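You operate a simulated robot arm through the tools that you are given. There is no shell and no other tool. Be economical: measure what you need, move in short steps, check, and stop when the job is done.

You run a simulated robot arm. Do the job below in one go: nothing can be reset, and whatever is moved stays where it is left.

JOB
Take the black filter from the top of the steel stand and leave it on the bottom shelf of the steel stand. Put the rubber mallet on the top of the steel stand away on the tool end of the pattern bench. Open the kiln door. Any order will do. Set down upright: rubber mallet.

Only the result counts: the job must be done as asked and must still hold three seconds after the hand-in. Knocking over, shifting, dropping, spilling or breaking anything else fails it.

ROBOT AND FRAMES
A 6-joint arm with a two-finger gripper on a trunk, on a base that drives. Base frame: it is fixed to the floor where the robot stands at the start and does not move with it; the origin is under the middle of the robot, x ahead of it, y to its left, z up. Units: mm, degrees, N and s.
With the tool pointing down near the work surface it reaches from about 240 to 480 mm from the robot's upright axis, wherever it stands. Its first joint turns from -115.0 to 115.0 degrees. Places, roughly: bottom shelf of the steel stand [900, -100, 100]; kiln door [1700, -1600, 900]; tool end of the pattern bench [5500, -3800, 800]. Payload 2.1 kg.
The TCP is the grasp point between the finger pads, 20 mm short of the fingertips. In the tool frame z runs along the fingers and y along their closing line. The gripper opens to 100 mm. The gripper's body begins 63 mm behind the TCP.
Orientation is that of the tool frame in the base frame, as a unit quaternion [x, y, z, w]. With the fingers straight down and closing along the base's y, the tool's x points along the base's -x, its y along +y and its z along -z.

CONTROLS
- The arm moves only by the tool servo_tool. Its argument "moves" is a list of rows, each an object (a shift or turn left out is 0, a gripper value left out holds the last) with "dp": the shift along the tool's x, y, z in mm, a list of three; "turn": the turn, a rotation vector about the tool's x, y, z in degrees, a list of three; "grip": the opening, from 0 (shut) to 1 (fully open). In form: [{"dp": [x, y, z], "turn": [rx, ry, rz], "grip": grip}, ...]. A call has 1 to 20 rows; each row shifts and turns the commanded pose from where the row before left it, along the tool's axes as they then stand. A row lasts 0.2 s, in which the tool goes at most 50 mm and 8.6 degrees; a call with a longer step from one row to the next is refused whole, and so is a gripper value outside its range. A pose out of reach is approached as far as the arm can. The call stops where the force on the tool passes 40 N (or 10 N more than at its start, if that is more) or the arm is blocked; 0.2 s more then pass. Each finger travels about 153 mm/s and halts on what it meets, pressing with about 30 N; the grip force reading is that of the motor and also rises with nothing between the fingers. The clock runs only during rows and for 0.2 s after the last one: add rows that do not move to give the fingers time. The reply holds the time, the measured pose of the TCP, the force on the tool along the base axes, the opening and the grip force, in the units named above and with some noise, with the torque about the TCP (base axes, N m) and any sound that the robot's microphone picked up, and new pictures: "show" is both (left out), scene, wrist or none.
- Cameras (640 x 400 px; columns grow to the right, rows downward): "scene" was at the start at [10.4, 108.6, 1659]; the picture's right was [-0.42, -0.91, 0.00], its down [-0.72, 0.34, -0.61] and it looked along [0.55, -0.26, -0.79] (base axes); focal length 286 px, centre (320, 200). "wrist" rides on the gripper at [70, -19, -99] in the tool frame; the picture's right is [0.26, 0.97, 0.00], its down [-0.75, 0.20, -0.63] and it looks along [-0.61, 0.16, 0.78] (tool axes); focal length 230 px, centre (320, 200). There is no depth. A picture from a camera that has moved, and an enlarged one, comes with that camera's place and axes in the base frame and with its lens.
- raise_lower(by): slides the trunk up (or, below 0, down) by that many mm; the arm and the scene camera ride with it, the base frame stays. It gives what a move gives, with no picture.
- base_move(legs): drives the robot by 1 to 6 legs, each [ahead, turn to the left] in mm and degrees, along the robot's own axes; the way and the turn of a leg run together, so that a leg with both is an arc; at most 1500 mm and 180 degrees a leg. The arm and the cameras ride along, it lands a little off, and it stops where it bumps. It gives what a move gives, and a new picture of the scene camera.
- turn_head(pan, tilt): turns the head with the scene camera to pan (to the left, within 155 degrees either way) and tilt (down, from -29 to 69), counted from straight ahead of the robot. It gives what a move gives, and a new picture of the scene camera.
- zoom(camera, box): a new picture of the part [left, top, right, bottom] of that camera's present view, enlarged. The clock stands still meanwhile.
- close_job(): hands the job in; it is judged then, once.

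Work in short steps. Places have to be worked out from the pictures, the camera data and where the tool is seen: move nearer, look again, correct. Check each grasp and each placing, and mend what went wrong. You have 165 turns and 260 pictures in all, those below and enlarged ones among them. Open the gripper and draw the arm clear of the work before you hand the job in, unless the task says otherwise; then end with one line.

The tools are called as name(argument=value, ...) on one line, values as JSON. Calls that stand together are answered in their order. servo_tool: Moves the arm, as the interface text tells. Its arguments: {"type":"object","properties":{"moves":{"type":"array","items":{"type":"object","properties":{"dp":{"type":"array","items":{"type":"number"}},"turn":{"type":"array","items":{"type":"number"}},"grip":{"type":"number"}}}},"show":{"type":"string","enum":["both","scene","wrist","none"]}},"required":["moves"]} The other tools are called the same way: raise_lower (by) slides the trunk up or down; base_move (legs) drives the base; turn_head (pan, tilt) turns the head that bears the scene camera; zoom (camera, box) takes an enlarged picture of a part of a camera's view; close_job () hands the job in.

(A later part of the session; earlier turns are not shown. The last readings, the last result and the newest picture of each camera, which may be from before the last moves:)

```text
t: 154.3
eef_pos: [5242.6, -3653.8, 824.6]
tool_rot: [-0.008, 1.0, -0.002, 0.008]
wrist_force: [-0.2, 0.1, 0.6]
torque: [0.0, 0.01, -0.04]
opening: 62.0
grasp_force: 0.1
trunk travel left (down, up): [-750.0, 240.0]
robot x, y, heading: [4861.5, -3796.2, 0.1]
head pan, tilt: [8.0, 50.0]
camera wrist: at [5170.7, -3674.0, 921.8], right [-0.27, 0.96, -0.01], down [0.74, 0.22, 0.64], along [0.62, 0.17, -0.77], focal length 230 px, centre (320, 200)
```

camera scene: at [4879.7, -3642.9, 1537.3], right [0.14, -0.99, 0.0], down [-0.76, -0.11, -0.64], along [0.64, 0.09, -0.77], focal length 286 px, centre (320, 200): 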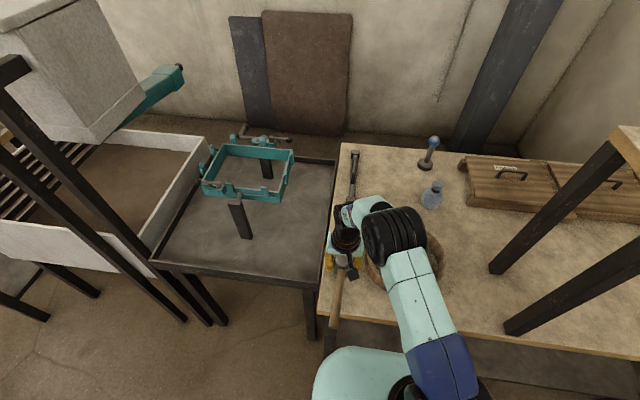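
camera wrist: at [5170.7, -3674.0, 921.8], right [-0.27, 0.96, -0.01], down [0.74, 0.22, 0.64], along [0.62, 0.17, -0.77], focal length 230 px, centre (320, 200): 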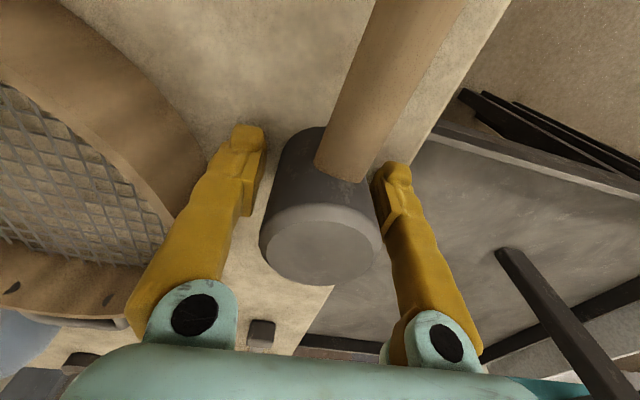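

Standing on its own. Open slightly more and rise straight up.

servo_tool(moves=[{"grip": 0.7}, {}, {"dp": [0, 0, -15]}, {"dp": [0, 0, -25]}, {"dp": [0, 0, -40]}, {"dp": [0, 0, -45]}, {"dp": [0, 0, -45]}, {}], show="both")

```text
t: 156.1
eef_pos: [5241.6, -3655.2, 992.2]
tool_rot: [-0.008, 1.0, -0.002, 0.009]
wrist_force: [-0.5, 0.1, 0.2]
torque: [0.01, 0.03, -0.01]
opening: 70.2
grasp_force: 0.2
trunk travel left (down, up): [-750.0, 240.0]
robot x, y, heading: [4861.7, -3794.6, 0.0]
head pan, tilt: [8.0, 50.0]
camera scene: at [4879.7, -3643.0, 1537.3], right [0.14, -0.99, 0.0], down [-0.76, -0.11, -0.64], along [0.64, 0.09, -0.77], focal length 286 px, centre (320, 200)
camera wrist: at [5169.7, -3676.1, 1090.3], right [-0.27, 0.96, -0.01], down [0.74, 0.22, 0.64], along [0.62, 0.17, -0.77], focal length 230 px, centre (320, 200)
```

scene: 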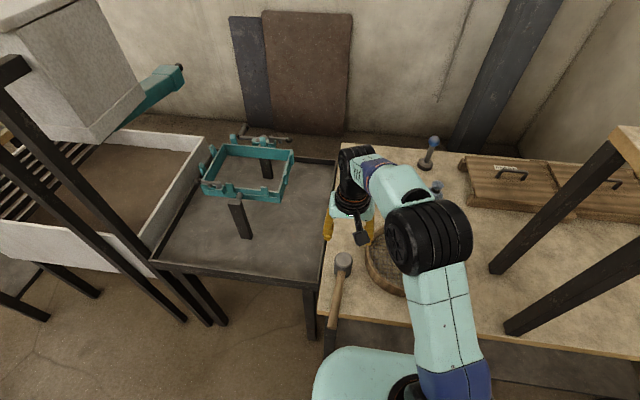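
wrist: 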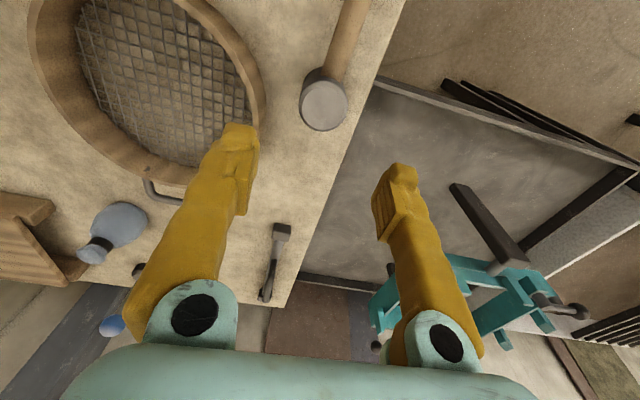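

The mallet stands upright on the bench's tool end. Now tuck the arm, back out, and return towards the kiln.

servo_tool(moves=[{"dp": [0, 0, -40]}, {"dp": [40, -25, 0]}, {"dp": [40, -25, 0]}, {"dp": [30, -25, 0]}, {}], show="none")

base_move(legs=[[-260, 0], [0, 108.5], [1450, 0], [1400, 0]])

```text
t: 157.3
eef_pos: [5132.0, -3729.0, 1029.5]
tool_rot: [-0.009, 1.0, -0.001, 0.009]
wrist_force: [-0.5, 0.8, 0.1]
torque: [-0.01, -0.01, 0.01]
opening: 70.0
grasp_force: 0.0
trunk travel left (down, up): [-750.0, 240.0]
robot x, y, heading: [4859.0, -3792.6, 0.3]
head pan, tilt: [8.0, 50.0]
```

```text
t: 176.9
eef_pos: [3569.9, -892.0, 1030.2]
tool_rot: [0.813, -0.582, -0.006, -0.007]
wrist_force: [-0.2, 0.4, -0.5]
torque: [0.01, -0.02, 0.01]
opening: 69.8
grasp_force: 0.0
trunk travel left (down, up): [-750.0, 240.0]
robot x, y, heading: [3714.3, -1130.5, 107.9]
head pan, tilt: [8.0, 50.0]
camera scene: at [3569.7, -1160.2, 1537.4], right [0.9, 0.44, 0.0], down [0.33, -0.69, -0.64], along [-0.28, 0.58, -0.77], focal length 286 px, centre (320, 200)
```

scene: 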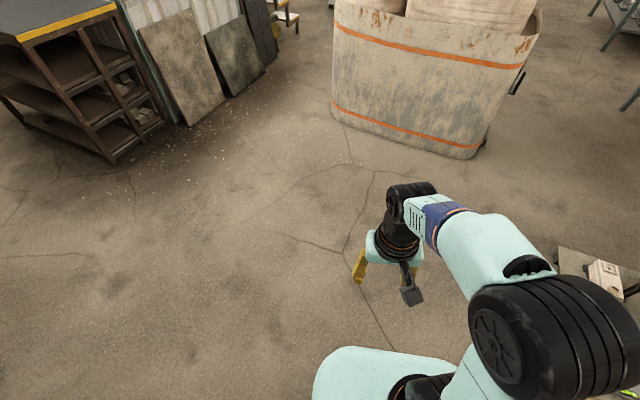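

base_move(legs=[[0, 65], [1500, 0], [170, 0], [0, 97]])

turn_head(pan=0, tilt=38)

```text
t: 192.4
eef_pos: [2107.4, -1104.1, 1031.2]
tool_rot: [0.726, 0.688, -0.008, 0.005]
wrist_force: [0.7, 0.1, 1.1]
torque: [0.0, -0.01, 0.01]
opening: 69.9
grasp_force: 0.0
trunk travel left (down, up): [-750.0, 240.0]
robot x, y, heading: [2063.4, -825.0, -94.0]
head pan, tilt: [8.0, 50.0]
camera scene: at [2213.1, -854.2, 1537.4], right [-1.0, -0.07, 0.0], down [-0.06, 0.76, -0.64], along [0.05, -0.64, -0.77], focal length 286 px, centre (320, 200)
```

scene: 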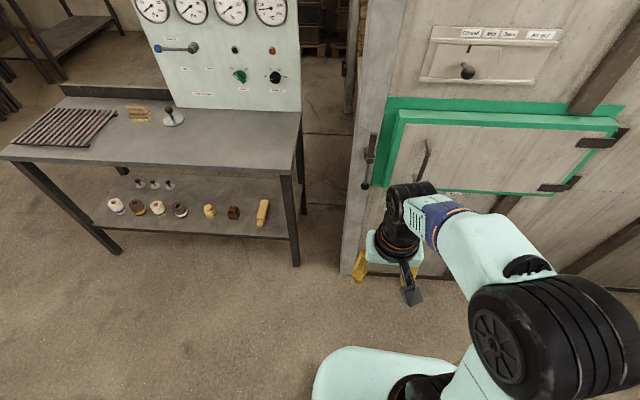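

```text
t: 193.2
eef_pos: [2107.9, -1102.8, 1030.5]
tool_rot: [0.726, 0.688, -0.008, 0.004]
wrist_force: [0.4, -0.7, -0.5]
torque: [0.0, 0.03, -0.01]
opening: 70.2
grasp_force: 0.1
trunk travel left (down, up): [-750.0, 240.0]
robot x, y, heading: [2064.5, -830.9, -93.8]
head pan, tilt: [0.0, 38.0]
camera scene: at [2201.8, -863.5, 1554.5], right [-1.0, 0.07, 0.0], down [0.04, 0.61, -0.79], along [-0.05, -0.79, -0.62], focal length 286 px, centre (320, 200)
```

scene: 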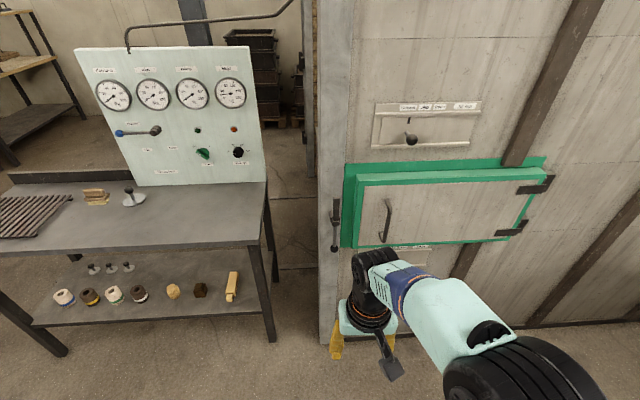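

zoom(camera="scene", box=[310, 150, 430, 270])

zoom(camera="scene", box=[360, 90, 560, 260])

```text
3.33 times, centred on (370, 210) of scene
camera zoom: at [2201.8, -863.5, 1554.5], right [-1.0, 0.07, 0.0], down [0.04, 0.61, -0.79], along [-0.05, -0.79, -0.62], focal length 954 px, centre (153, 167)
```

zoom: 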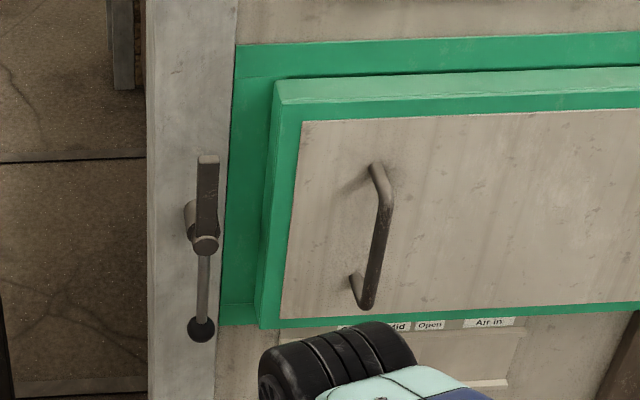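

```text
2.35 times, centred on (460, 175) of scene
camera zoom: at [2201.8, -863.5, 1554.5], right [-1.0, 0.07, 0.0], down [0.04, 0.61, -0.79], along [-0.05, -0.79, -0.62], focal length 674 px, centre (-9, 259)
```

zoom: 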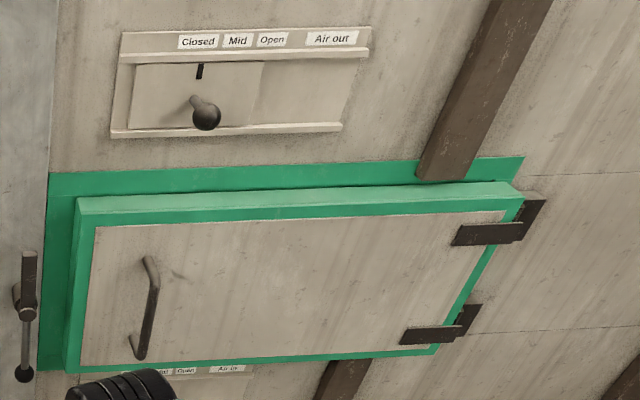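

The latch bar beside the door stands vertical, clear of the door. The handle is a vertical bar near (1945, −1515, ~930), hinges at x≈1440. I'll extend and pitch the tool to horizontal facing the door, then measure with the wrist camera.

base_move(legs=[[0, 4]])

servo_tool(moves=[{"dp": [-45, 0, 0], "grip": 0.7}, {"dp": [-45, 0, 0]}, {"dp": [-45, 0, 0]}, {"dp": [-45, 0, 0]}, {"turn": [0, -8.2, 0]}, {"turn": [0, -8.2, 0]}, {"turn": [0, -8.2, 0]}, {"turn": [0, -8.2, 0]}, {"turn": [0, -8.2, 0]}, {"turn": [0, -8.2, 0]}, {"turn": [0, -8.2, 0]}, {"turn": [0, -8.2, 0]}, {"turn": [0, -8.2, 0]}, {"turn": [0, -8.2, 0]}, {"turn": [0, -8, 0]}, {}], show="both")

```text
t: 194.0
eef_pos: [2126.7, -1099.5, 1031.1]
tool_rot: [0.701, 0.713, -0.007, 0.005]
wrist_force: [-0.1, 0.1, -0.5]
torque: [0.01, 0.01, 0.01]
opening: 70.0
grasp_force: 0.0
trunk travel left (down, up): [-750.0, 240.0]
robot x, y, heading: [2063.1, -829.1, -90.0]
head pan, tilt: [0.0, 38.0]
camera scene: at [2203.5, -854.0, 1554.6], right [-1.0, 0.0, 0.0], down [0.0, 0.62, -0.79], along [0.0, -0.79, -0.62], focal length 286 px, centre (320, 200)
```

scene: 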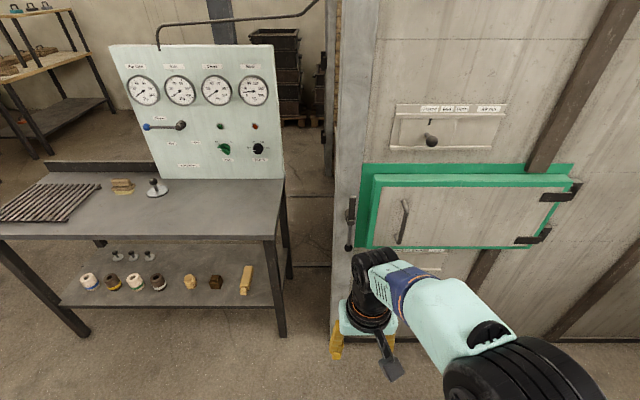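

```text
t: 197.4
eef_pos: [2147.4, -1303.9, 1070.5]
tool_rot: [0.511, 0.523, -0.498, 0.465]
wrist_force: [0.3, 0.0, 0.1]
torque: [0.0, 0.03, -0.01]
opening: 70.2
grasp_force: 0.0
out of reach, approached as far as the arm can: row 10, 14, 15
trunk travel left (down, up): [-750.0, 240.0]
robot x, y, heading: [2058.0, -829.5, -90.0]
head pan, tilt: [0.0, 38.0]
camera scene: at [2203.5, -853.3, 1554.6], right [-1.0, 0.0, 0.0], down [0.0, 0.62, -0.79], along [0.0, -0.79, -0.62], focal length 286 px, centre (320, 200)
camera wrist: at [2125.8, -1201.3, 1009.1], right [0.95, 0.0, -0.3], down [0.24, 0.57, 0.78], along [0.17, -0.82, 0.54], focal length 230 px, centre (320, 200)
```

scene: 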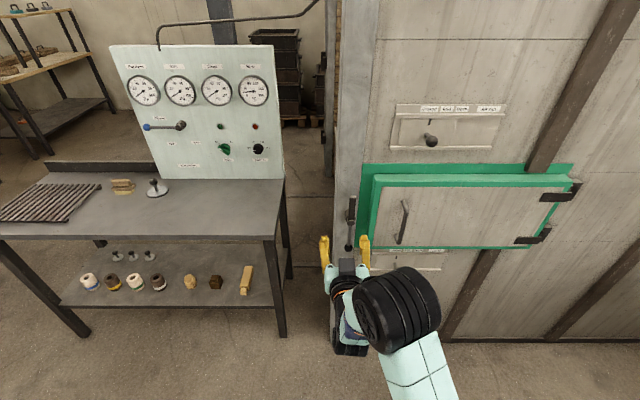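
wrist: 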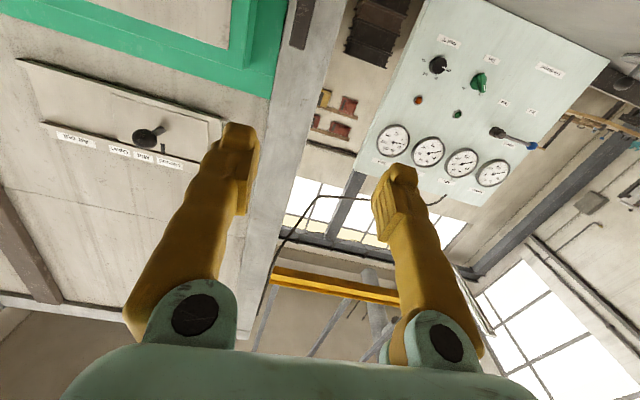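

Tool is horizontal, facing the door. Lower the trunk by 150 mm and move sideways toward the handle line.

raise_lower(by=-150)

servo_tool(moves=[{"dp": [0, -38, 0]}, {"dp": [0, -38, 0]}, {"dp": [0, -38, 0]}, {"dp": [0, -38, 0]}, {"dp": [0, -38, 0]}, {}], show="both")

```text
t: 199.2
eef_pos: [2146.7, -1303.7, 920.5]
tool_rot: [0.511, 0.526, -0.496, 0.465]
wrist_force: [0.8, 0.2, 0.2]
torque: [0.03, 0.0, 0.02]
opening: 70.1
grasp_force: 0.0
trunk travel left (down, up): [-600.0, 390.0]
robot x, y, heading: [2061.5, -830.5, -90.0]
head pan, tilt: [0.0, 38.0]
```

```text
t: 200.6
eef_pos: [2102.3, -1304.0, 956.3]
tool_rot: [0.512, 0.522, -0.499, 0.464]
wrist_force: [-1.2, -1.4, 0.4]
torque: [-0.01, 0.0, 0.02]
opening: 69.6
grasp_force: 0.0
out of reach, approached as far as the arm can: row 1, 2, 3, 4, 5
trunk travel left (down, up): [-600.0, 390.0]
robot x, y, heading: [2061.6, -831.6, -89.7]
head pan, tilt: [0.0, 38.0]
camera scene: at [2203.8, -853.7, 1404.6], right [-1.0, 0.0, 0.0], down [0.0, 0.62, -0.79], along [0.0, -0.79, -0.62], focal length 286 px, centre (320, 200)
camera wrist: at [2082.4, -1200.9, 894.4], right [0.95, 0.0, -0.3], down [0.25, 0.57, 0.78], along [0.17, -0.82, 0.54], focal length 230 px, centre (320, 200)
```

scene: 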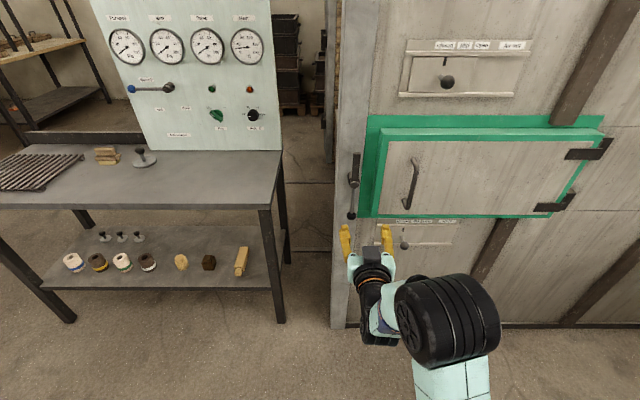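
wrist: 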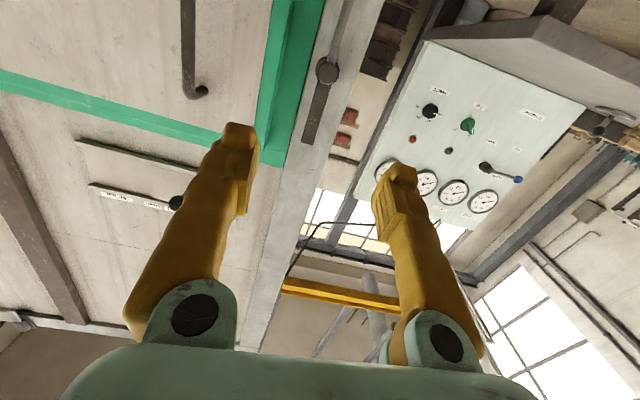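

The handle mid is at about (1948, −1530, 928). The arm is cramped here; I'll reposition the base to about (1890, −960), still facing the door.

base_move(legs=[[0, -52.8], [215, 0], [0, 52.8]])

servo_tool(moves=[{}], show="wrist")

```text
t: 206.9
eef_pos: [1934.7, -1433.4, 955.3]
tool_rot: [0.515, 0.52, -0.501, 0.462]
wrist_force: [0.2, -0.9, -0.2]
torque: [-0.02, 0.0, -0.02]
opening: 69.9
grasp_force: 0.0
trunk travel left (down, up): [-600.0, 390.0]
robot x, y, heading: [1898.2, -957.6, -90.0]
head pan, tilt: [0.0, 38.0]
camera scene: at [2038.8, -983.8, 1404.5], right [-1.0, 0.0, 0.0], down [0.0, 0.62, -0.79], along [0.0, -0.79, -0.62], focal length 286 px, centre (320, 200)
```

scene: 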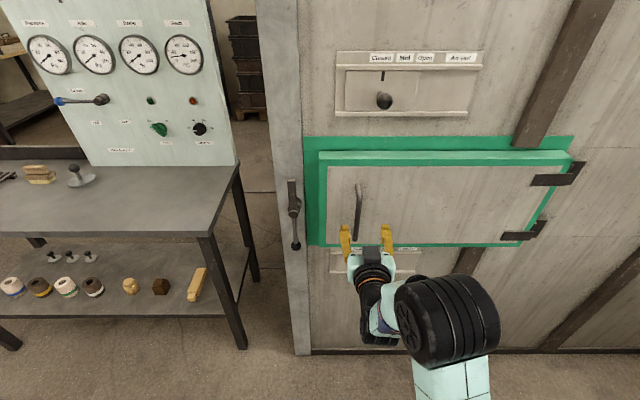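

```text
t: 207.3
eef_pos: [1935.2, -1433.8, 956.0]
tool_rot: [0.514, 0.521, -0.5, 0.463]
wrist_force: [0.7, -0.8, 0.6]
torque: [-0.02, 0.02, -0.03]
opening: 70.1
grasp_force: 0.0
trunk travel left (down, up): [-600.0, 390.0]
robot x, y, heading: [1896.8, -953.7, -89.8]
head pan, tilt: [0.0, 38.0]
camera wrist: at [1915.4, -1330.4, 894.4], right [0.95, -0.01, -0.3], down [0.25, 0.57, 0.78], along [0.16, -0.82, 0.54], focal length 230 px, centre (320, 200)
```

wrist: 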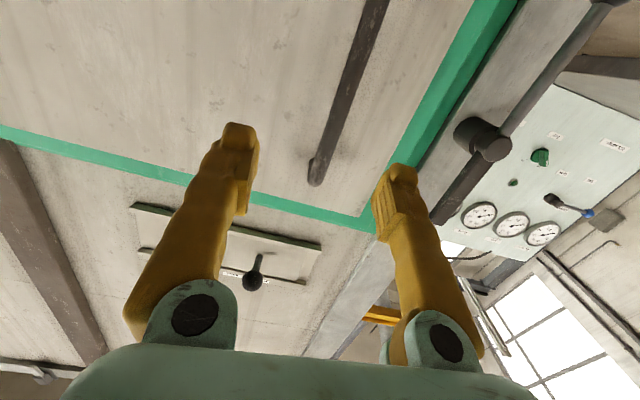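

The handle bar is at x≈1944, straight between the fingers. Adjust x by +9, trunk down 20, and drive forward 85 mm.

servo_tool(moves=[{"dp": [0, 9, 0], "grip": 0.8}, {}], show="none")

raise_lower(by=-20)

base_move(legs=[[80, 0]])

servo_tool(moves=[{}], show="wrist")

```text
t: 207.9
eef_pos: [1946.0, -1433.2, 956.1]
tool_rot: [0.515, 0.521, -0.5, 0.462]
wrist_force: [-0.1, 0.6, 0.0]
torque: [0.01, 0.05, 0.0]
opening: 80.0
grasp_force: 0.0
trunk travel left (down, up): [-600.0, 390.0]
robot x, y, heading: [1898.4, -955.3, -90.4]
head pan, tilt: [0.0, 38.0]
```

```text
t: 208.6
eef_pos: [1945.1, -1433.7, 936.3]
tool_rot: [0.514, 0.521, -0.5, 0.463]
wrist_force: [-0.1, -0.3, 0.7]
torque: [0.0, 0.01, 0.04]
opening: 79.9
grasp_force: 0.1
trunk travel left (down, up): [-580.0, 410.0]
robot x, y, heading: [1900.3, -957.6, -90.2]
head pan, tilt: [0.0, 38.0]
```

```text
t: 209.6
eef_pos: [1945.5, -1517.2, 936.1]
tool_rot: [0.514, 0.522, -0.5, 0.462]
wrist_force: [0.1, 0.4, -1.1]
torque: [-0.02, -0.02, -0.03]
opening: 80.2
grasp_force: 0.0
trunk travel left (down, up): [-580.0, 410.0]
robot x, y, heading: [1895.7, -1038.3, -90.2]
head pan, tilt: [0.0, 38.0]
camera scene: at [2038.6, -1067.6, 1384.5], right [-1.0, 0.0, 0.0], down [0.0, 0.62, -0.79], along [0.0, -0.79, -0.62], focal length 286 px, centre (320, 200)
```

scene: 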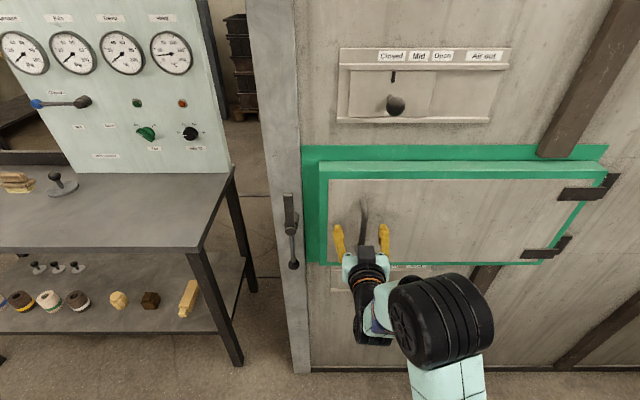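

```text
t: 210.0
eef_pos: [1944.4, -1517.0, 935.3]
tool_rot: [0.514, 0.522, -0.5, 0.462]
wrist_force: [0.3, 0.3, -0.1]
torque: [-0.01, 0.0, 0.01]
opening: 80.1
grasp_force: 0.0
trunk travel left (down, up): [-580.0, 410.0]
robot x, y, heading: [1896.4, -1040.1, -90.1]
head pan, tilt: [0.0, 38.0]
camera wrist: at [1925.5, -1413.7, 874.3], right [0.95, -0.01, -0.3], down [0.25, 0.57, 0.78], along [0.16, -0.82, 0.54], focal length 230 px, centre (320, 200)
```

wrist: 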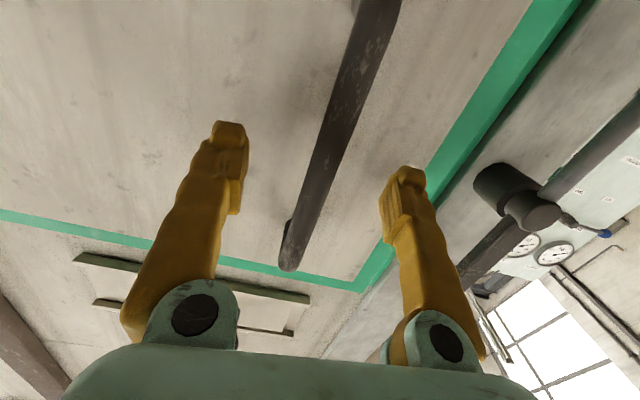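

The bar lies between the pads. Move 12 mm further in and close.

servo_tool(moves=[{"dp": [0, -1, 6]}, {"dp": [0, -1, 6]}, {"grip": 0.5}, {"grip": 0.3}, {"grip": 0.1}, {"grip": 0.05}, {}], show="both")

```text
t: 211.6
eef_pos: [1943.6, -1528.5, 934.6]
tool_rot: [0.514, 0.521, -0.5, 0.463]
wrist_force: [0.6, 0.2, -0.2]
torque: [-0.05, 0.02, 0.02]
opening: 4.8
grasp_force: 0.0
trunk travel left (down, up): [-580.0, 410.0]
robot x, y, heading: [1892.1, -1041.1, -90.2]
head pan, tilt: [0.0, 38.0]
camera scene: at [2038.6, -1066.8, 1384.6], right [-1.0, 0.0, 0.0], down [0.0, 0.62, -0.79], along [0.0, -0.79, -0.62], focal length 286 px, centre (320, 200)
camera wrist: at [1924.2, -1425.6, 873.4], right [0.95, -0.01, -0.3], down [0.25, 0.57, 0.78], along [0.17, -0.82, 0.54], focal length 230 px, centre (320, 200)
```

scene: 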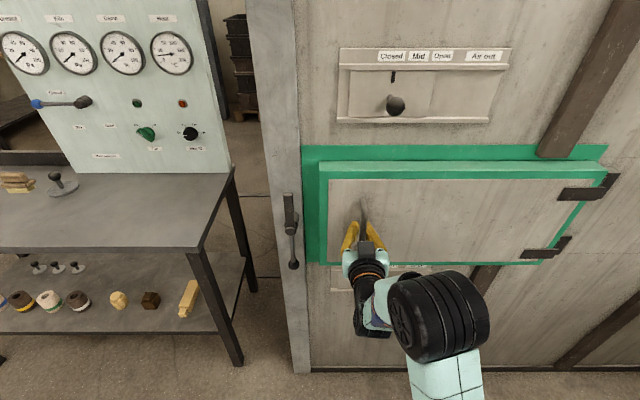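
wrist: 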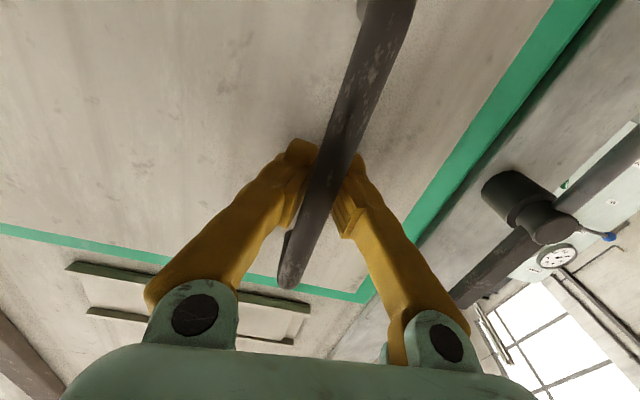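

The fingers closed behind the bar, caging it without pinching. Try a gentle pull straight back and watch force.

servo_tool(moves=[{"dp": [0, 0, -8]}, {"dp": [0, 0, -8]}, {"dp": [0, 0, -8]}, {"dp": [0, 0, -8]}, {}], show="wrist")

```text
t: 212.8
eef_pos: [1942.9, -1495.8, 937.8]
tool_rot: [0.516, 0.521, -0.499, 0.462]
wrist_force: [-7.2, -2.8, -3.9]
torque: [0.02, -0.05, -0.01]
opening: 10.5
grasp_force: 3.8
trunk travel left (down, up): [-580.0, 410.0]
robot x, y, heading: [1895.7, -1040.4, -90.3]
head pan, tilt: [0.0, 38.0]
camera wrist: at [1922.2, -1393.9, 876.0], right [0.95, -0.01, -0.3], down [0.25, 0.56, 0.79], along [0.16, -0.83, 0.54], focal length 230 px, centre (320, 200)
```

wrist: 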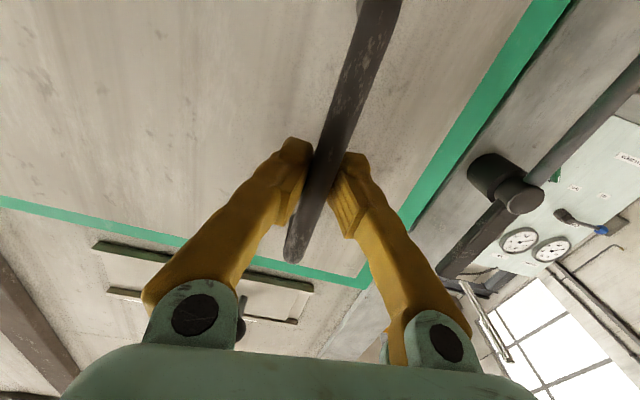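

Now the bar is between the pads (opening 10.5). Squeeze fully before pulling.

servo_tool(moves=[{"dp": [0, 0, 6], "grip": 0.2}, {"grip": 0}, {}, {}], show="wrist")

```text
t: 213.8
eef_pos: [1943.0, -1501.6, 939.2]
tool_rot: [0.514, 0.521, -0.5, 0.463]
wrist_force: [-4.0, -0.2, 5.1]
torque: [-0.07, -0.65, -0.07]
opening: 13.3
grasp_force: 40.1
trunk travel left (down, up): [-580.0, 410.0]
robot x, y, heading: [1894.2, -1040.9, -90.1]
head pan, tilt: [0.0, 38.0]
camera wrist: at [1923.1, -1398.1, 876.5], right [0.95, -0.01, -0.3], down [0.25, 0.57, 0.78], along [0.16, -0.82, 0.54], focal length 230 px, centre (320, 200)
```

wrist: 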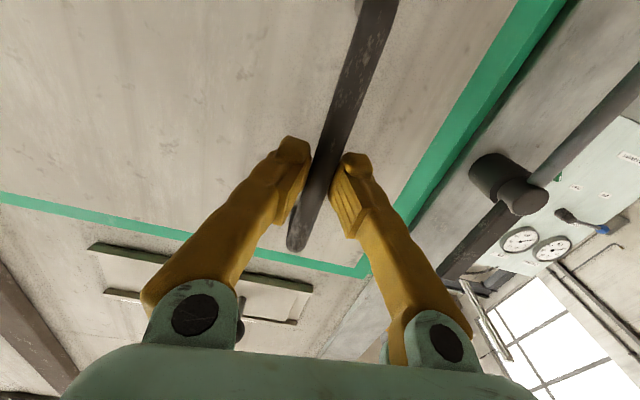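

Firm grip on the bar now (13 mm, 40 N). Pull back slowly.

servo_tool(moves=[{"dp": [0, 0, -6]}, {"dp": [0, 0, -8]}, {"dp": [0, 0, -8]}, {"dp": [0, 0, -8]}, {}], show="both")

```text
t: 215.0
eef_pos: [1941.5, -1489.0, 938.0]
tool_rot: [0.519, 0.52, -0.497, 0.462]
wrist_force: [-27.9, -6.1, -6.4]
torque: [-0.09, -0.65, -0.37]
opening: 13.7
grasp_force: 40.2
out of reach, approached as far as the arm can: row 3, 4
trunk travel left (down, up): [-580.0, 410.0]
robot x, y, heading: [1895.3, -1040.1, -90.0]
head pan, tilt: [0.0, 38.0]
camera scene: at [2026.4, -1070.6, 1385.7], right [-1.0, 0.0, -0.01], down [0.01, 0.62, -0.79], along [0.0, -0.79, -0.62], focal length 286 px, centre (320, 200)
camera wrist: at [1922.6, -1386.1, 877.4], right [0.96, -0.01, -0.29], down [0.25, 0.56, 0.79], along [0.16, -0.83, 0.54], focal length 230 px, centre (320, 200)
```

scene: 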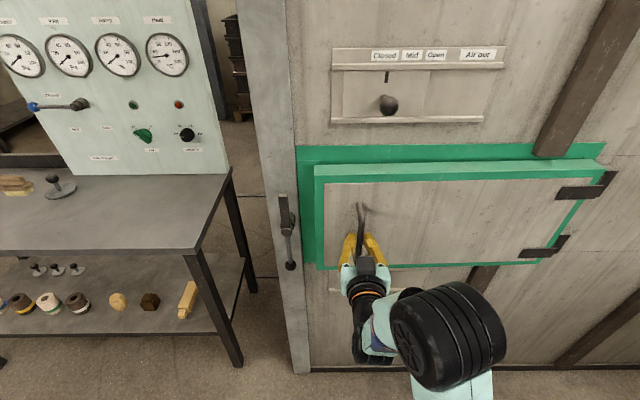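
wrist: 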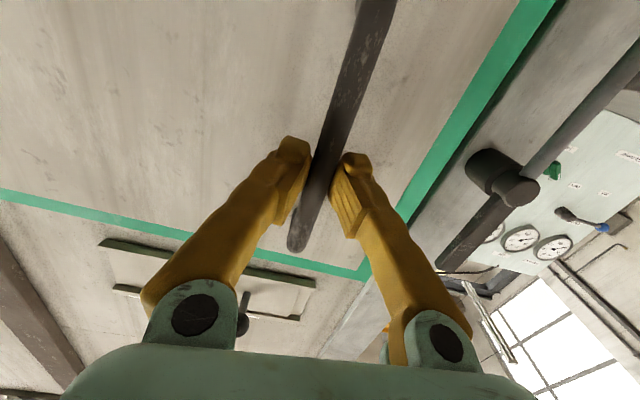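

The handle is following (12 mm) with little resistance; the arm itself is at its inner limit, so I'll pull with the base.

base_move(legs=[[-60, 0]])

```text
t: 216.0
eef_pos: [1931.8, -1438.3, 940.8]
tool_rot: [0.527, 0.51, -0.506, 0.454]
wrist_force: [-29.8, -5.9, -15.6]
torque: [-0.28, -0.53, -0.48]
opening: 13.2
grasp_force: 39.7
trunk travel left (down, up): [-580.0, 410.0]
robot x, y, heading: [1897.9, -993.3, -91.3]
head pan, tilt: [0.0, 38.0]
stopped in leg 1: the force on the tool passed its limit at 43 N (the readings are from after the stop); the commanded pose is now the measured one
camera scene: at [1978.6, -1022.9, 1392.1], right [-1.0, 0.02, -0.04], down [0.05, 0.62, -0.79], along [0.01, -0.79, -0.62], focal length 286 px, centre (320, 200)
```

scene: 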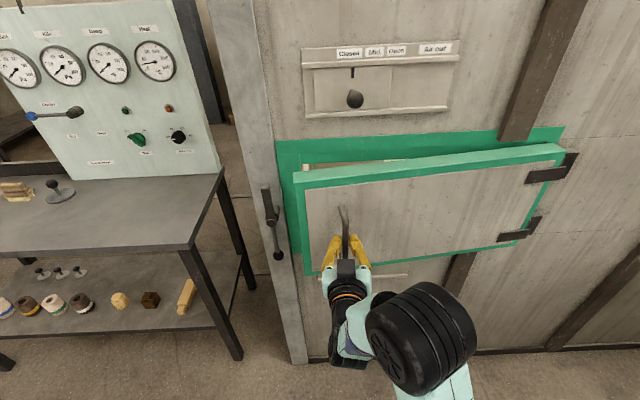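

The door is opening, but the side load is leaning the robot. Release the grip to let things relax and look again.

servo_tool(moves=[{"grip": 0.3}, {"grip": 0.6}, {"grip": 0.8}, {}], show="both")

```text
t: 217.0
eef_pos: [1905.9, -1436.5, 945.6]
tool_rot: [0.533, 0.497, -0.498, 0.469]
wrist_force: [0.3, 1.1, -0.5]
torque: [-0.09, 0.01, 0.01]
opening: 79.9
grasp_force: 0.0
trunk travel left (down, up): [-580.0, 410.0]
robot x, y, heading: [1892.4, -990.1, -91.0]
head pan, tilt: [0.0, 38.0]
stopped in row 4: the arm was blocked; the commanded pose is now the measured one
camera scene: at [2018.3, -1021.3, 1387.0], right [-1.0, 0.02, -0.01], down [0.02, 0.62, -0.79], along [0.0, -0.79, -0.62], focal length 286 px, centre (320, 200)
camera wrist: at [1892.8, -1334.9, 882.0], right [0.97, -0.05, -0.25], down [0.23, 0.57, 0.79], along [0.11, -0.82, 0.56], focal length 230 px, centre (320, 200)
```

scene: 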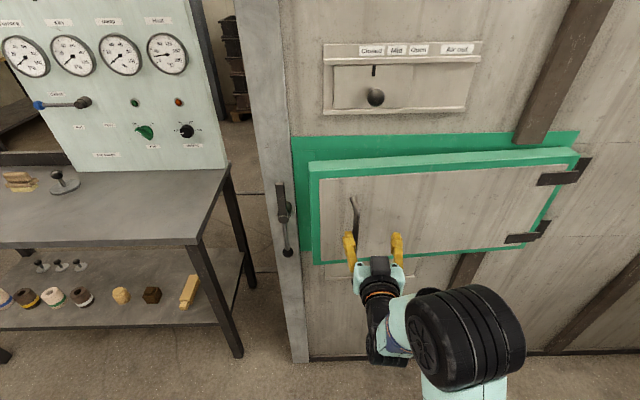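
wrist: 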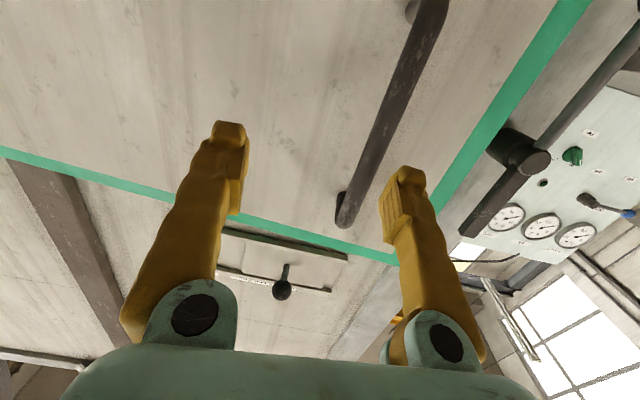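

The door is ajar. I'll back the base 100 mm with the gripper open to unfold the arm, then regrip with a longer reach.

base_move(legs=[[-100, 0]])

servo_tool(moves=[{"dp": [0, 0, 20]}, {"dp": [0, 8, 20]}, {}], show="both")

```text
t: 218.2
eef_pos: [1934.8, -1337.0, 941.0]
tool_rot: [0.526, 0.509, -0.501, 0.461]
wrist_force: [0.7, 0.2, -0.1]
torque: [0.0, -0.03, -0.01]
opening: 80.0
grasp_force: 0.0
trunk travel left (down, up): [-580.0, 410.0]
robot x, y, heading: [1896.4, -895.5, -90.5]
head pan, tilt: [0.0, 38.0]
camera scene: at [2039.6, -921.8, 1384.5], right [-1.0, 0.01, 0.0], down [0.01, 0.62, -0.79], along [-0.01, -0.79, -0.62], focal length 286 px, centre (320, 200)
```

scene: 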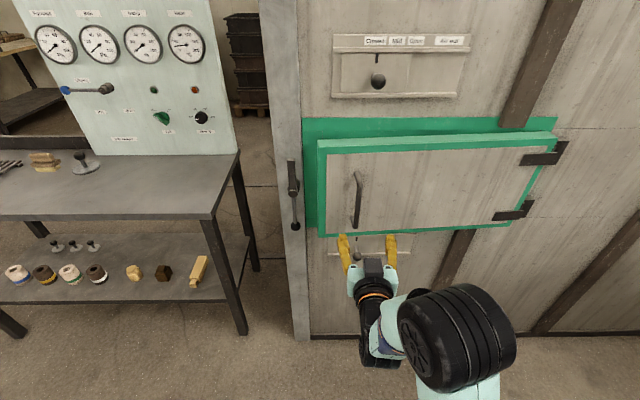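

```text
t: 219.0
eef_pos: [1938.2, -1378.5, 936.9]
tool_rot: [0.526, 0.51, -0.5, 0.461]
wrist_force: [-0.2, 0.2, -0.6]
torque: [-0.03, -0.02, -0.01]
opening: 79.9
grasp_force: 0.0
trunk travel left (down, up): [-580.0, 410.0]
robot x, y, heading: [1898.2, -897.4, -90.6]
head pan, tilt: [0.0, 38.0]
camera scene: at [2039.5, -922.3, 1384.6], right [-1.0, 0.01, 0.0], down [0.01, 0.62, -0.79], along [-0.01, -0.79, -0.62], focal length 286 px, centre (320, 200)
camera wrist: at [1925.1, -1275.0, 875.4], right [0.96, -0.04, -0.28], down [0.25, 0.56, 0.79], along [0.13, -0.83, 0.55], focal length 230 px, centre (320, 200)
```

scene: 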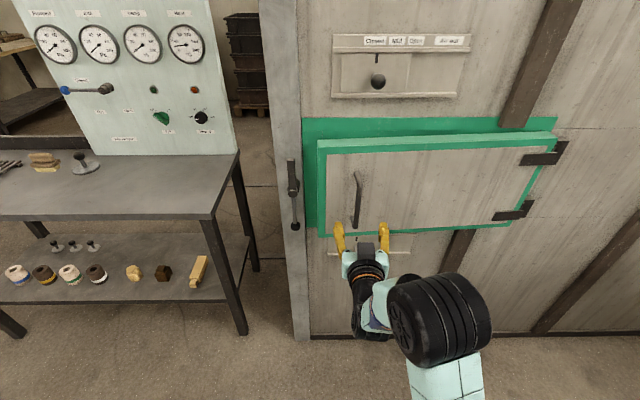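
wrist: 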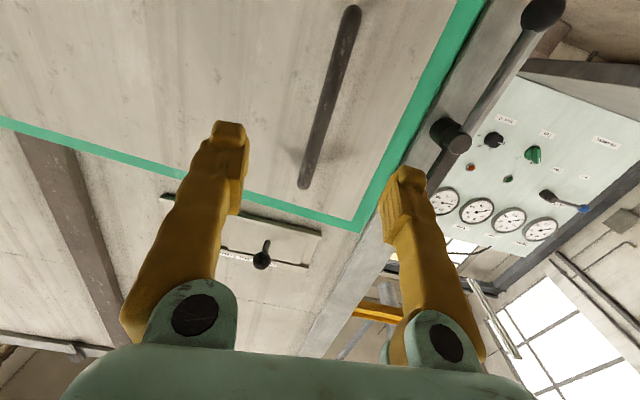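

zoom(camera="scene", box=[280, 110, 400, 250])

```text
2.86 times, centred on (340, 180) of scene
camera zoom: at [2039.5, -922.3, 1384.6], right [-1.0, 0.01, 0.0], down [0.01, 0.62, -0.79], along [-0.01, -0.79, -0.62], focal length 818 px, centre (263, 257)
```

zoom: 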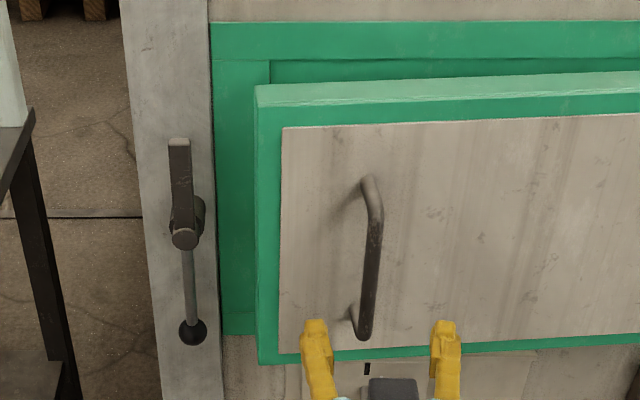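

Bar is at x≈1935. Move forward 74 mm and close on it.

servo_tool(moves=[{"dp": [0, 0, 25]}, {"dp": [0, 0, 25]}, {"dp": [0, 0, 22]}, {}], show="wrist")

```text
t: 220.0
eef_pos: [1938.9, -1451.1, 933.7]
tool_rot: [0.526, 0.51, -0.501, 0.461]
wrist_force: [-0.3, 0.3, 0.0]
torque: [0.02, -0.01, -0.01]
opening: 79.8
grasp_force: 0.2
trunk travel left (down, up): [-580.0, 410.0]
robot x, y, heading: [1897.5, -893.2, -90.9]
head pan, tilt: [0.0, 38.0]
camera wrist: at [1923.0, -1347.5, 871.3], right [0.96, -0.03, -0.28], down [0.25, 0.56, 0.79], along [0.13, -0.83, 0.55], focal length 230 px, centre (320, 200)
```

wrist: 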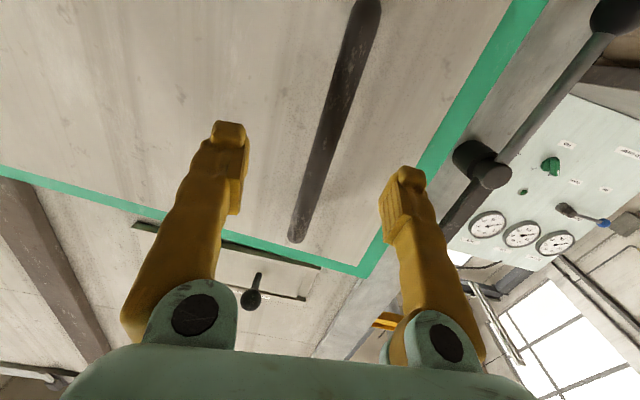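

servo_tool(moves=[{"dp": [0, -5, 7]}, {"grip": 0.5}, {"grip": 0.25}, {"grip": 0.1}, {"grip": 0}, {}], show="wrist")

```text
t: 221.4
eef_pos: [1931.6, -1456.5, 931.6]
tool_rot: [0.527, 0.509, -0.501, 0.461]
wrist_force: [0.3, 0.6, -0.1]
torque: [0.03, 0.02, -0.03]
opening: 0.0
grasp_force: 28.8
trunk travel left (down, up): [-580.0, 410.0]
robot x, y, heading: [1898.0, -893.6, -90.8]
head pan, tilt: [0.0, 38.0]
camera wrist: at [1916.0, -1353.6, 870.2], right [0.96, -0.04, -0.28], down [0.25, 0.56, 0.79], along [0.13, -0.83, 0.55], focal length 230 px, centre (320, 200)
```

wrist: 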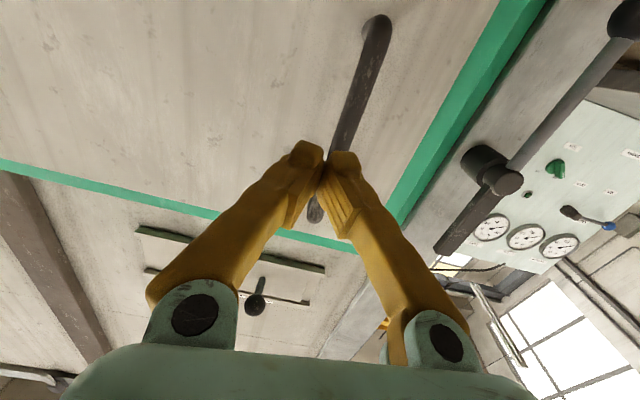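

The tips squeezed past in front of the bar. Reopen, go 40 mm deeper so the bar is well inside, and close again.

servo_tool(moves=[{"grip": 0.3}, {"grip": 0.6}, {"dp": [0, 0, 15]}, {"dp": [0, 0, 15]}, {"dp": [0, 0, 12]}, {}], show="wrist")

```text
t: 222.8
eef_pos: [1928.4, -1497.9, 929.2]
tool_rot: [0.529, 0.508, -0.502, 0.458]
wrist_force: [0.1, -0.1, -0.2]
torque: [0.0, 0.0, 0.0]
opening: 59.7
grasp_force: 0.0
trunk travel left (down, up): [-580.0, 410.0]
robot x, y, heading: [1899.2, -898.0, -90.7]
head pan, tilt: [0.0, 38.0]
camera wrist: at [1913.1, -1394.4, 867.3], right [0.96, -0.04, -0.28], down [0.26, 0.56, 0.79], along [0.13, -0.83, 0.54], focal length 230 px, centre (320, 200)
```

wrist: 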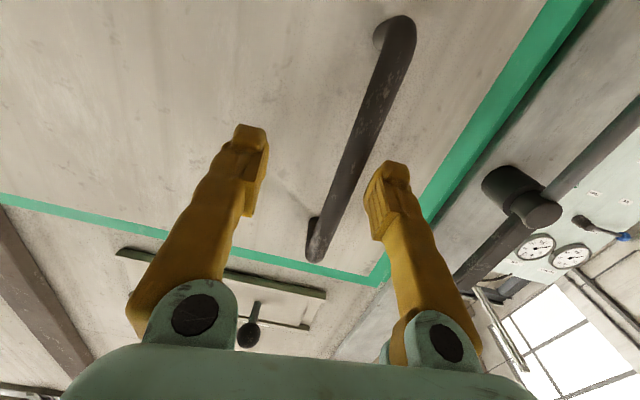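

servo_tool(moves=[{"dp": [0, 8, 8]}, {}, {"grip": 0.4}, {"grip": 0.2}, {"grip": 0}, {}, {}], show="wrist")

```text
t: 224.4
eef_pos: [1942.2, -1506.6, 927.4]
tool_rot: [0.525, 0.512, -0.502, 0.458]
wrist_force: [15.5, 0.0, -5.4]
torque: [-0.5, -0.48, 0.07]
opening: 6.8
grasp_force: 34.6
trunk travel left (down, up): [-580.0, 410.0]
robot x, y, heading: [1896.9, -895.0, -90.6]
head pan, tilt: [0.0, 38.0]
camera wrist: at [1925.8, -1403.0, 866.3], right [0.96, -0.03, -0.29], down [0.26, 0.56, 0.79], along [0.13, -0.83, 0.54], focal length 230 px, centre (320, 200)
```

wrist: 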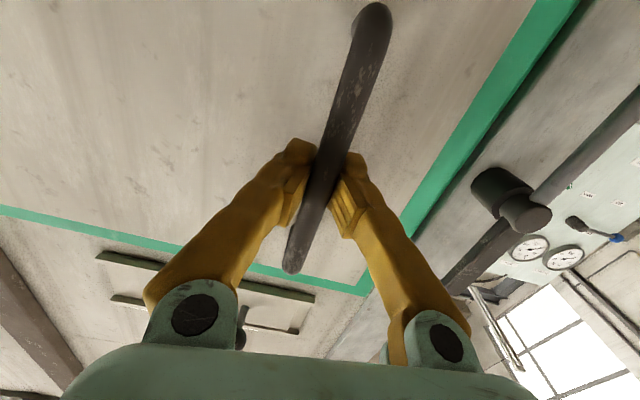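

Bar caught (6.8 mm, 35 N). Relieve side load and pull with the arm.

servo_tool(moves=[{"dp": [0, 5, -5]}, {"dp": [0, 2, -8]}, {"dp": [0, 0, -10]}, {"dp": [0, 0, -10]}, {"dp": [0, 0, -10]}, {"dp": [0, 0, -10]}, {}], show="wrist")

```text
t: 226.2
eef_pos: [1931.8, -1455.9, 928.9]
tool_rot: [0.537, 0.505, -0.5, 0.456]
wrist_force: [-37.4, -8.5, -11.6]
torque: [-0.68, -0.1, -0.18]
opening: 5.7
grasp_force: 34.1
trunk travel left (down, up): [-580.0, 410.0]
robot x, y, heading: [1898.3, -895.7, -91.5]
head pan, tilt: [0.0, 38.0]
stopped in row 7: the force on the tool passed its limit at 40 N (the readings are from after the stop); the commanded pose is now the measured one
camera wrist: at [1919.5, -1351.9, 867.3], right [0.96, -0.05, -0.27], down [0.26, 0.54, 0.8], along [0.11, -0.84, 0.54], focal length 230 px, centre (320, 200)
```

wrist: 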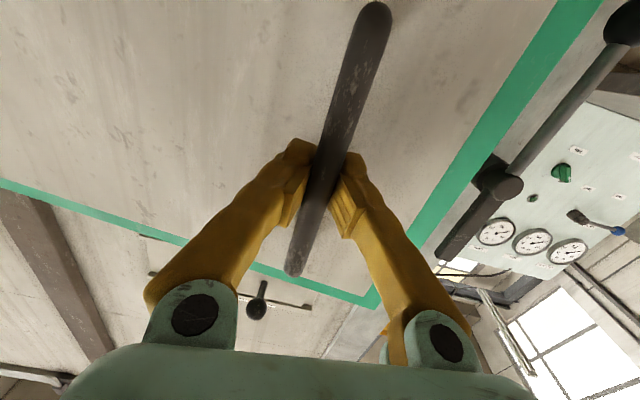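

The door follows. Yield 15 mm toward −x (the arc) and continue with combined motion.

servo_tool(moves=[{"dp": [0, -8, 0]}, {"dp": [0, -8, 0]}, {}], show="none")

```text
t: 227.0
eef_pos: [1931.6, -1453.9, 927.6]
tool_rot: [0.528, 0.512, -0.499, 0.458]
wrist_force: [-8.0, -2.1, -13.8]
torque: [-0.38, -0.61, 0.08]
opening: 6.0
grasp_force: 34.0
trunk travel left (down, up): [-580.0, 410.0]
robot x, y, heading: [1897.3, -896.5, -90.7]
head pan, tilt: [0.0, 38.0]
```

servo_tool(moves=[{"dp": [0, -4, -10]}, {"dp": [0, -3, -10]}, {"dp": [0, -3.5, -10]}, {"dp": [0, -3.5, -10]}, {"dp": [0, -4, -10]}, {}], show="scene")

```text
t: 228.4
eef_pos: [1916.0, -1405.1, 930.0]
tool_rot: [0.535, 0.507, -0.499, 0.456]
wrist_force: [-22.6, -8.4, -24.8]
torque: [0.17, -0.14, -0.07]
opening: 6.1
grasp_force: 33.2
out of reach, approached as far as the arm can: row 5
trunk travel left (down, up): [-580.0, 410.0]
robot x, y, heading: [1891.8, -895.4, -91.2]
head pan, tilt: [0.0, 38.0]
camera scene: at [2030.3, -932.4, 1385.2], right [-1.0, 0.02, -0.01], down [0.02, 0.62, -0.78], along [-0.01, -0.78, -0.62], focal length 286 px, centre (320, 200)
```

scene: 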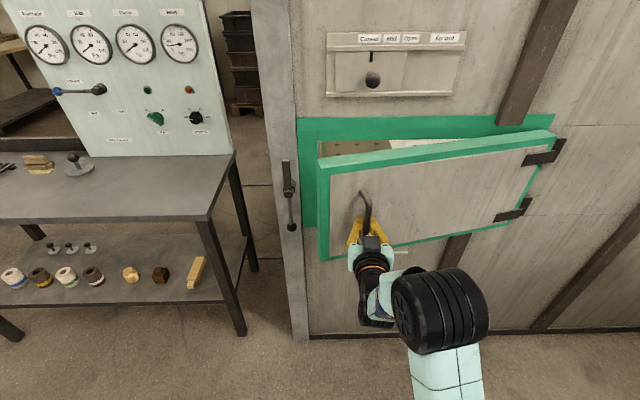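

The door is opening well. Relieve the side load, then pull with the base while turning slightly clockwise to follow the arc.

servo_tool(moves=[{"dp": [5, -8, 3]}, {}], show="none")

base_move(legs=[[-60, -2]])

```text
t: 229.0
eef_pos: [1915.0, -1405.3, 929.5]
tool_rot: [0.532, 0.505, -0.503, 0.458]
wrist_force: [-25.0, -10.0, -2.3]
torque: [0.2, -0.25, 0.1]
opening: 5.8
grasp_force: 34.0
out of reach, approached as far as the arm can: row 1
trunk travel left (down, up): [-580.0, 410.0]
robot x, y, heading: [1899.9, -895.6, -90.8]
head pan, tilt: [0.0, 38.0]
```

```text
t: 229.9
eef_pos: [1897.4, -1362.4, 930.7]
tool_rot: [0.545, 0.486, -0.518, 0.445]
wrist_force: [-32.8, -16.2, -15.0]
torque: [-0.51, -0.15, 0.19]
opening: 6.1
grasp_force: 32.7
trunk travel left (down, up): [-580.0, 410.0]
robot x, y, heading: [1898.1, -854.0, -93.7]
head pan, tilt: [0.0, 38.0]
stopped in leg 1: the force on the tool passed its limit at 44 N (the readings are from after the stop); the commanded pose is now the measured one
camera scene: at [2026.6, -900.2, 1385.5], right [-1.0, 0.06, -0.01], down [0.05, 0.62, -0.78], along [-0.04, -0.78, -0.62], focal length 286 px, centre (320, 200)
```

scene: 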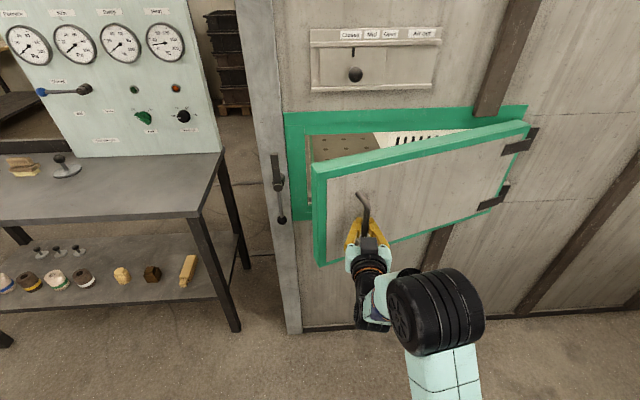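

servo_tool(moves=[{"dp": [2, -10, 3]}, {"dp": [0, -6, 0]}, {}], show="none")

base_move(legs=[[-60, -2.5]])

```text
t: 230.7
eef_pos: [1896.1, -1360.8, 931.8]
tool_rot: [0.54, 0.491, -0.519, 0.445]
wrist_force: [-5.5, -1.7, -19.6]
torque: [-0.1, -0.7, 0.05]
opening: 6.1
grasp_force: 32.7
out of reach, approached as far as the arm can: row 2
trunk travel left (down, up): [-580.0, 410.0]
robot x, y, heading: [1897.5, -854.0, -93.2]
head pan, tilt: [0.0, 38.0]
```

```text
t: 231.8
eef_pos: [1869.6, -1312.2, 934.3]
tool_rot: [0.558, 0.467, -0.537, 0.427]
wrist_force: [-28.1, -14.8, -4.4]
torque: [-0.84, -0.39, 0.0]
opening: 6.0
grasp_force: 32.7
trunk travel left (down, up): [-580.0, 410.0]
robot x, y, heading: [1902.1, -795.6, -96.3]
head pan, tilt: [0.0, 38.0]
stopped in leg 1: the force on the tool passed its limit at 50 N (the readings are from after the stop); the commanded pose is now the measured one
camera scene: at [2027.5, -872.0, 1386.9], right [-0.99, 0.11, -0.01], down [0.08, 0.63, -0.77], along [-0.08, -0.77, -0.63], focal length 286 px, centre (320, 200)
```

scene: 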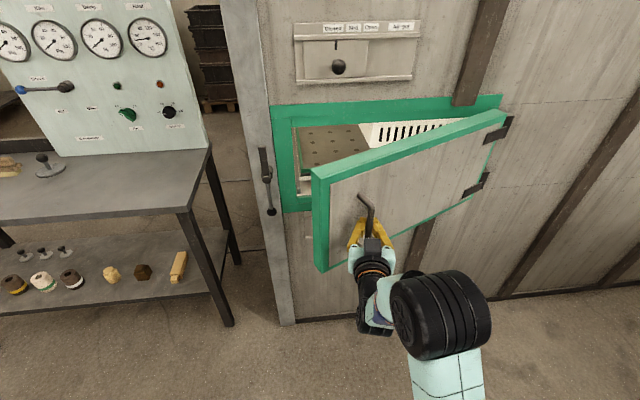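

The door is now ~23° open. From here I'll release the handle and push it from the inside with the robot on the latch side. First let go and back away.

servo_tool(moves=[{"grip": 0.4}, {"grip": 0.8}, {"grip": 1}, {}], show="wrist")

```text
t: 232.8
eef_pos: [1878.8, -1299.7, 940.3]
tool_rot: [0.55, 0.468, -0.54, 0.432]
wrist_force: [0.2, 0.2, 0.1]
torque: [0.01, 0.01, -0.01]
opening: 99.9
grasp_force: 0.1
trunk travel left (down, up): [-580.0, 410.0]
robot x, y, heading: [1900.4, -803.3, -96.1]
head pan, tilt: [0.0, 38.0]
camera wrist: at [1876.2, -1197.1, 874.7], right [0.94, -0.17, -0.29], down [0.33, 0.54, 0.77], along [0.03, -0.82, 0.57], focal length 230 px, centre (320, 200)
```

wrist: 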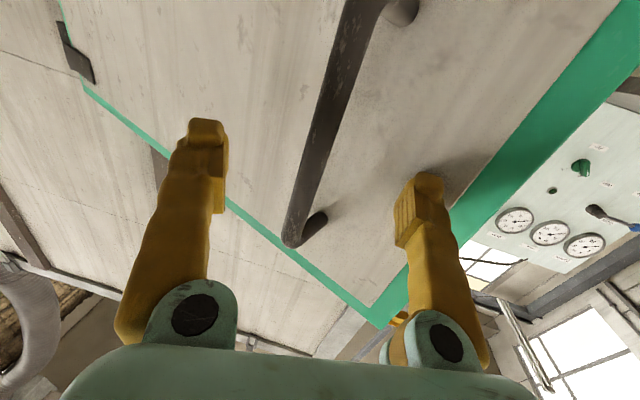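

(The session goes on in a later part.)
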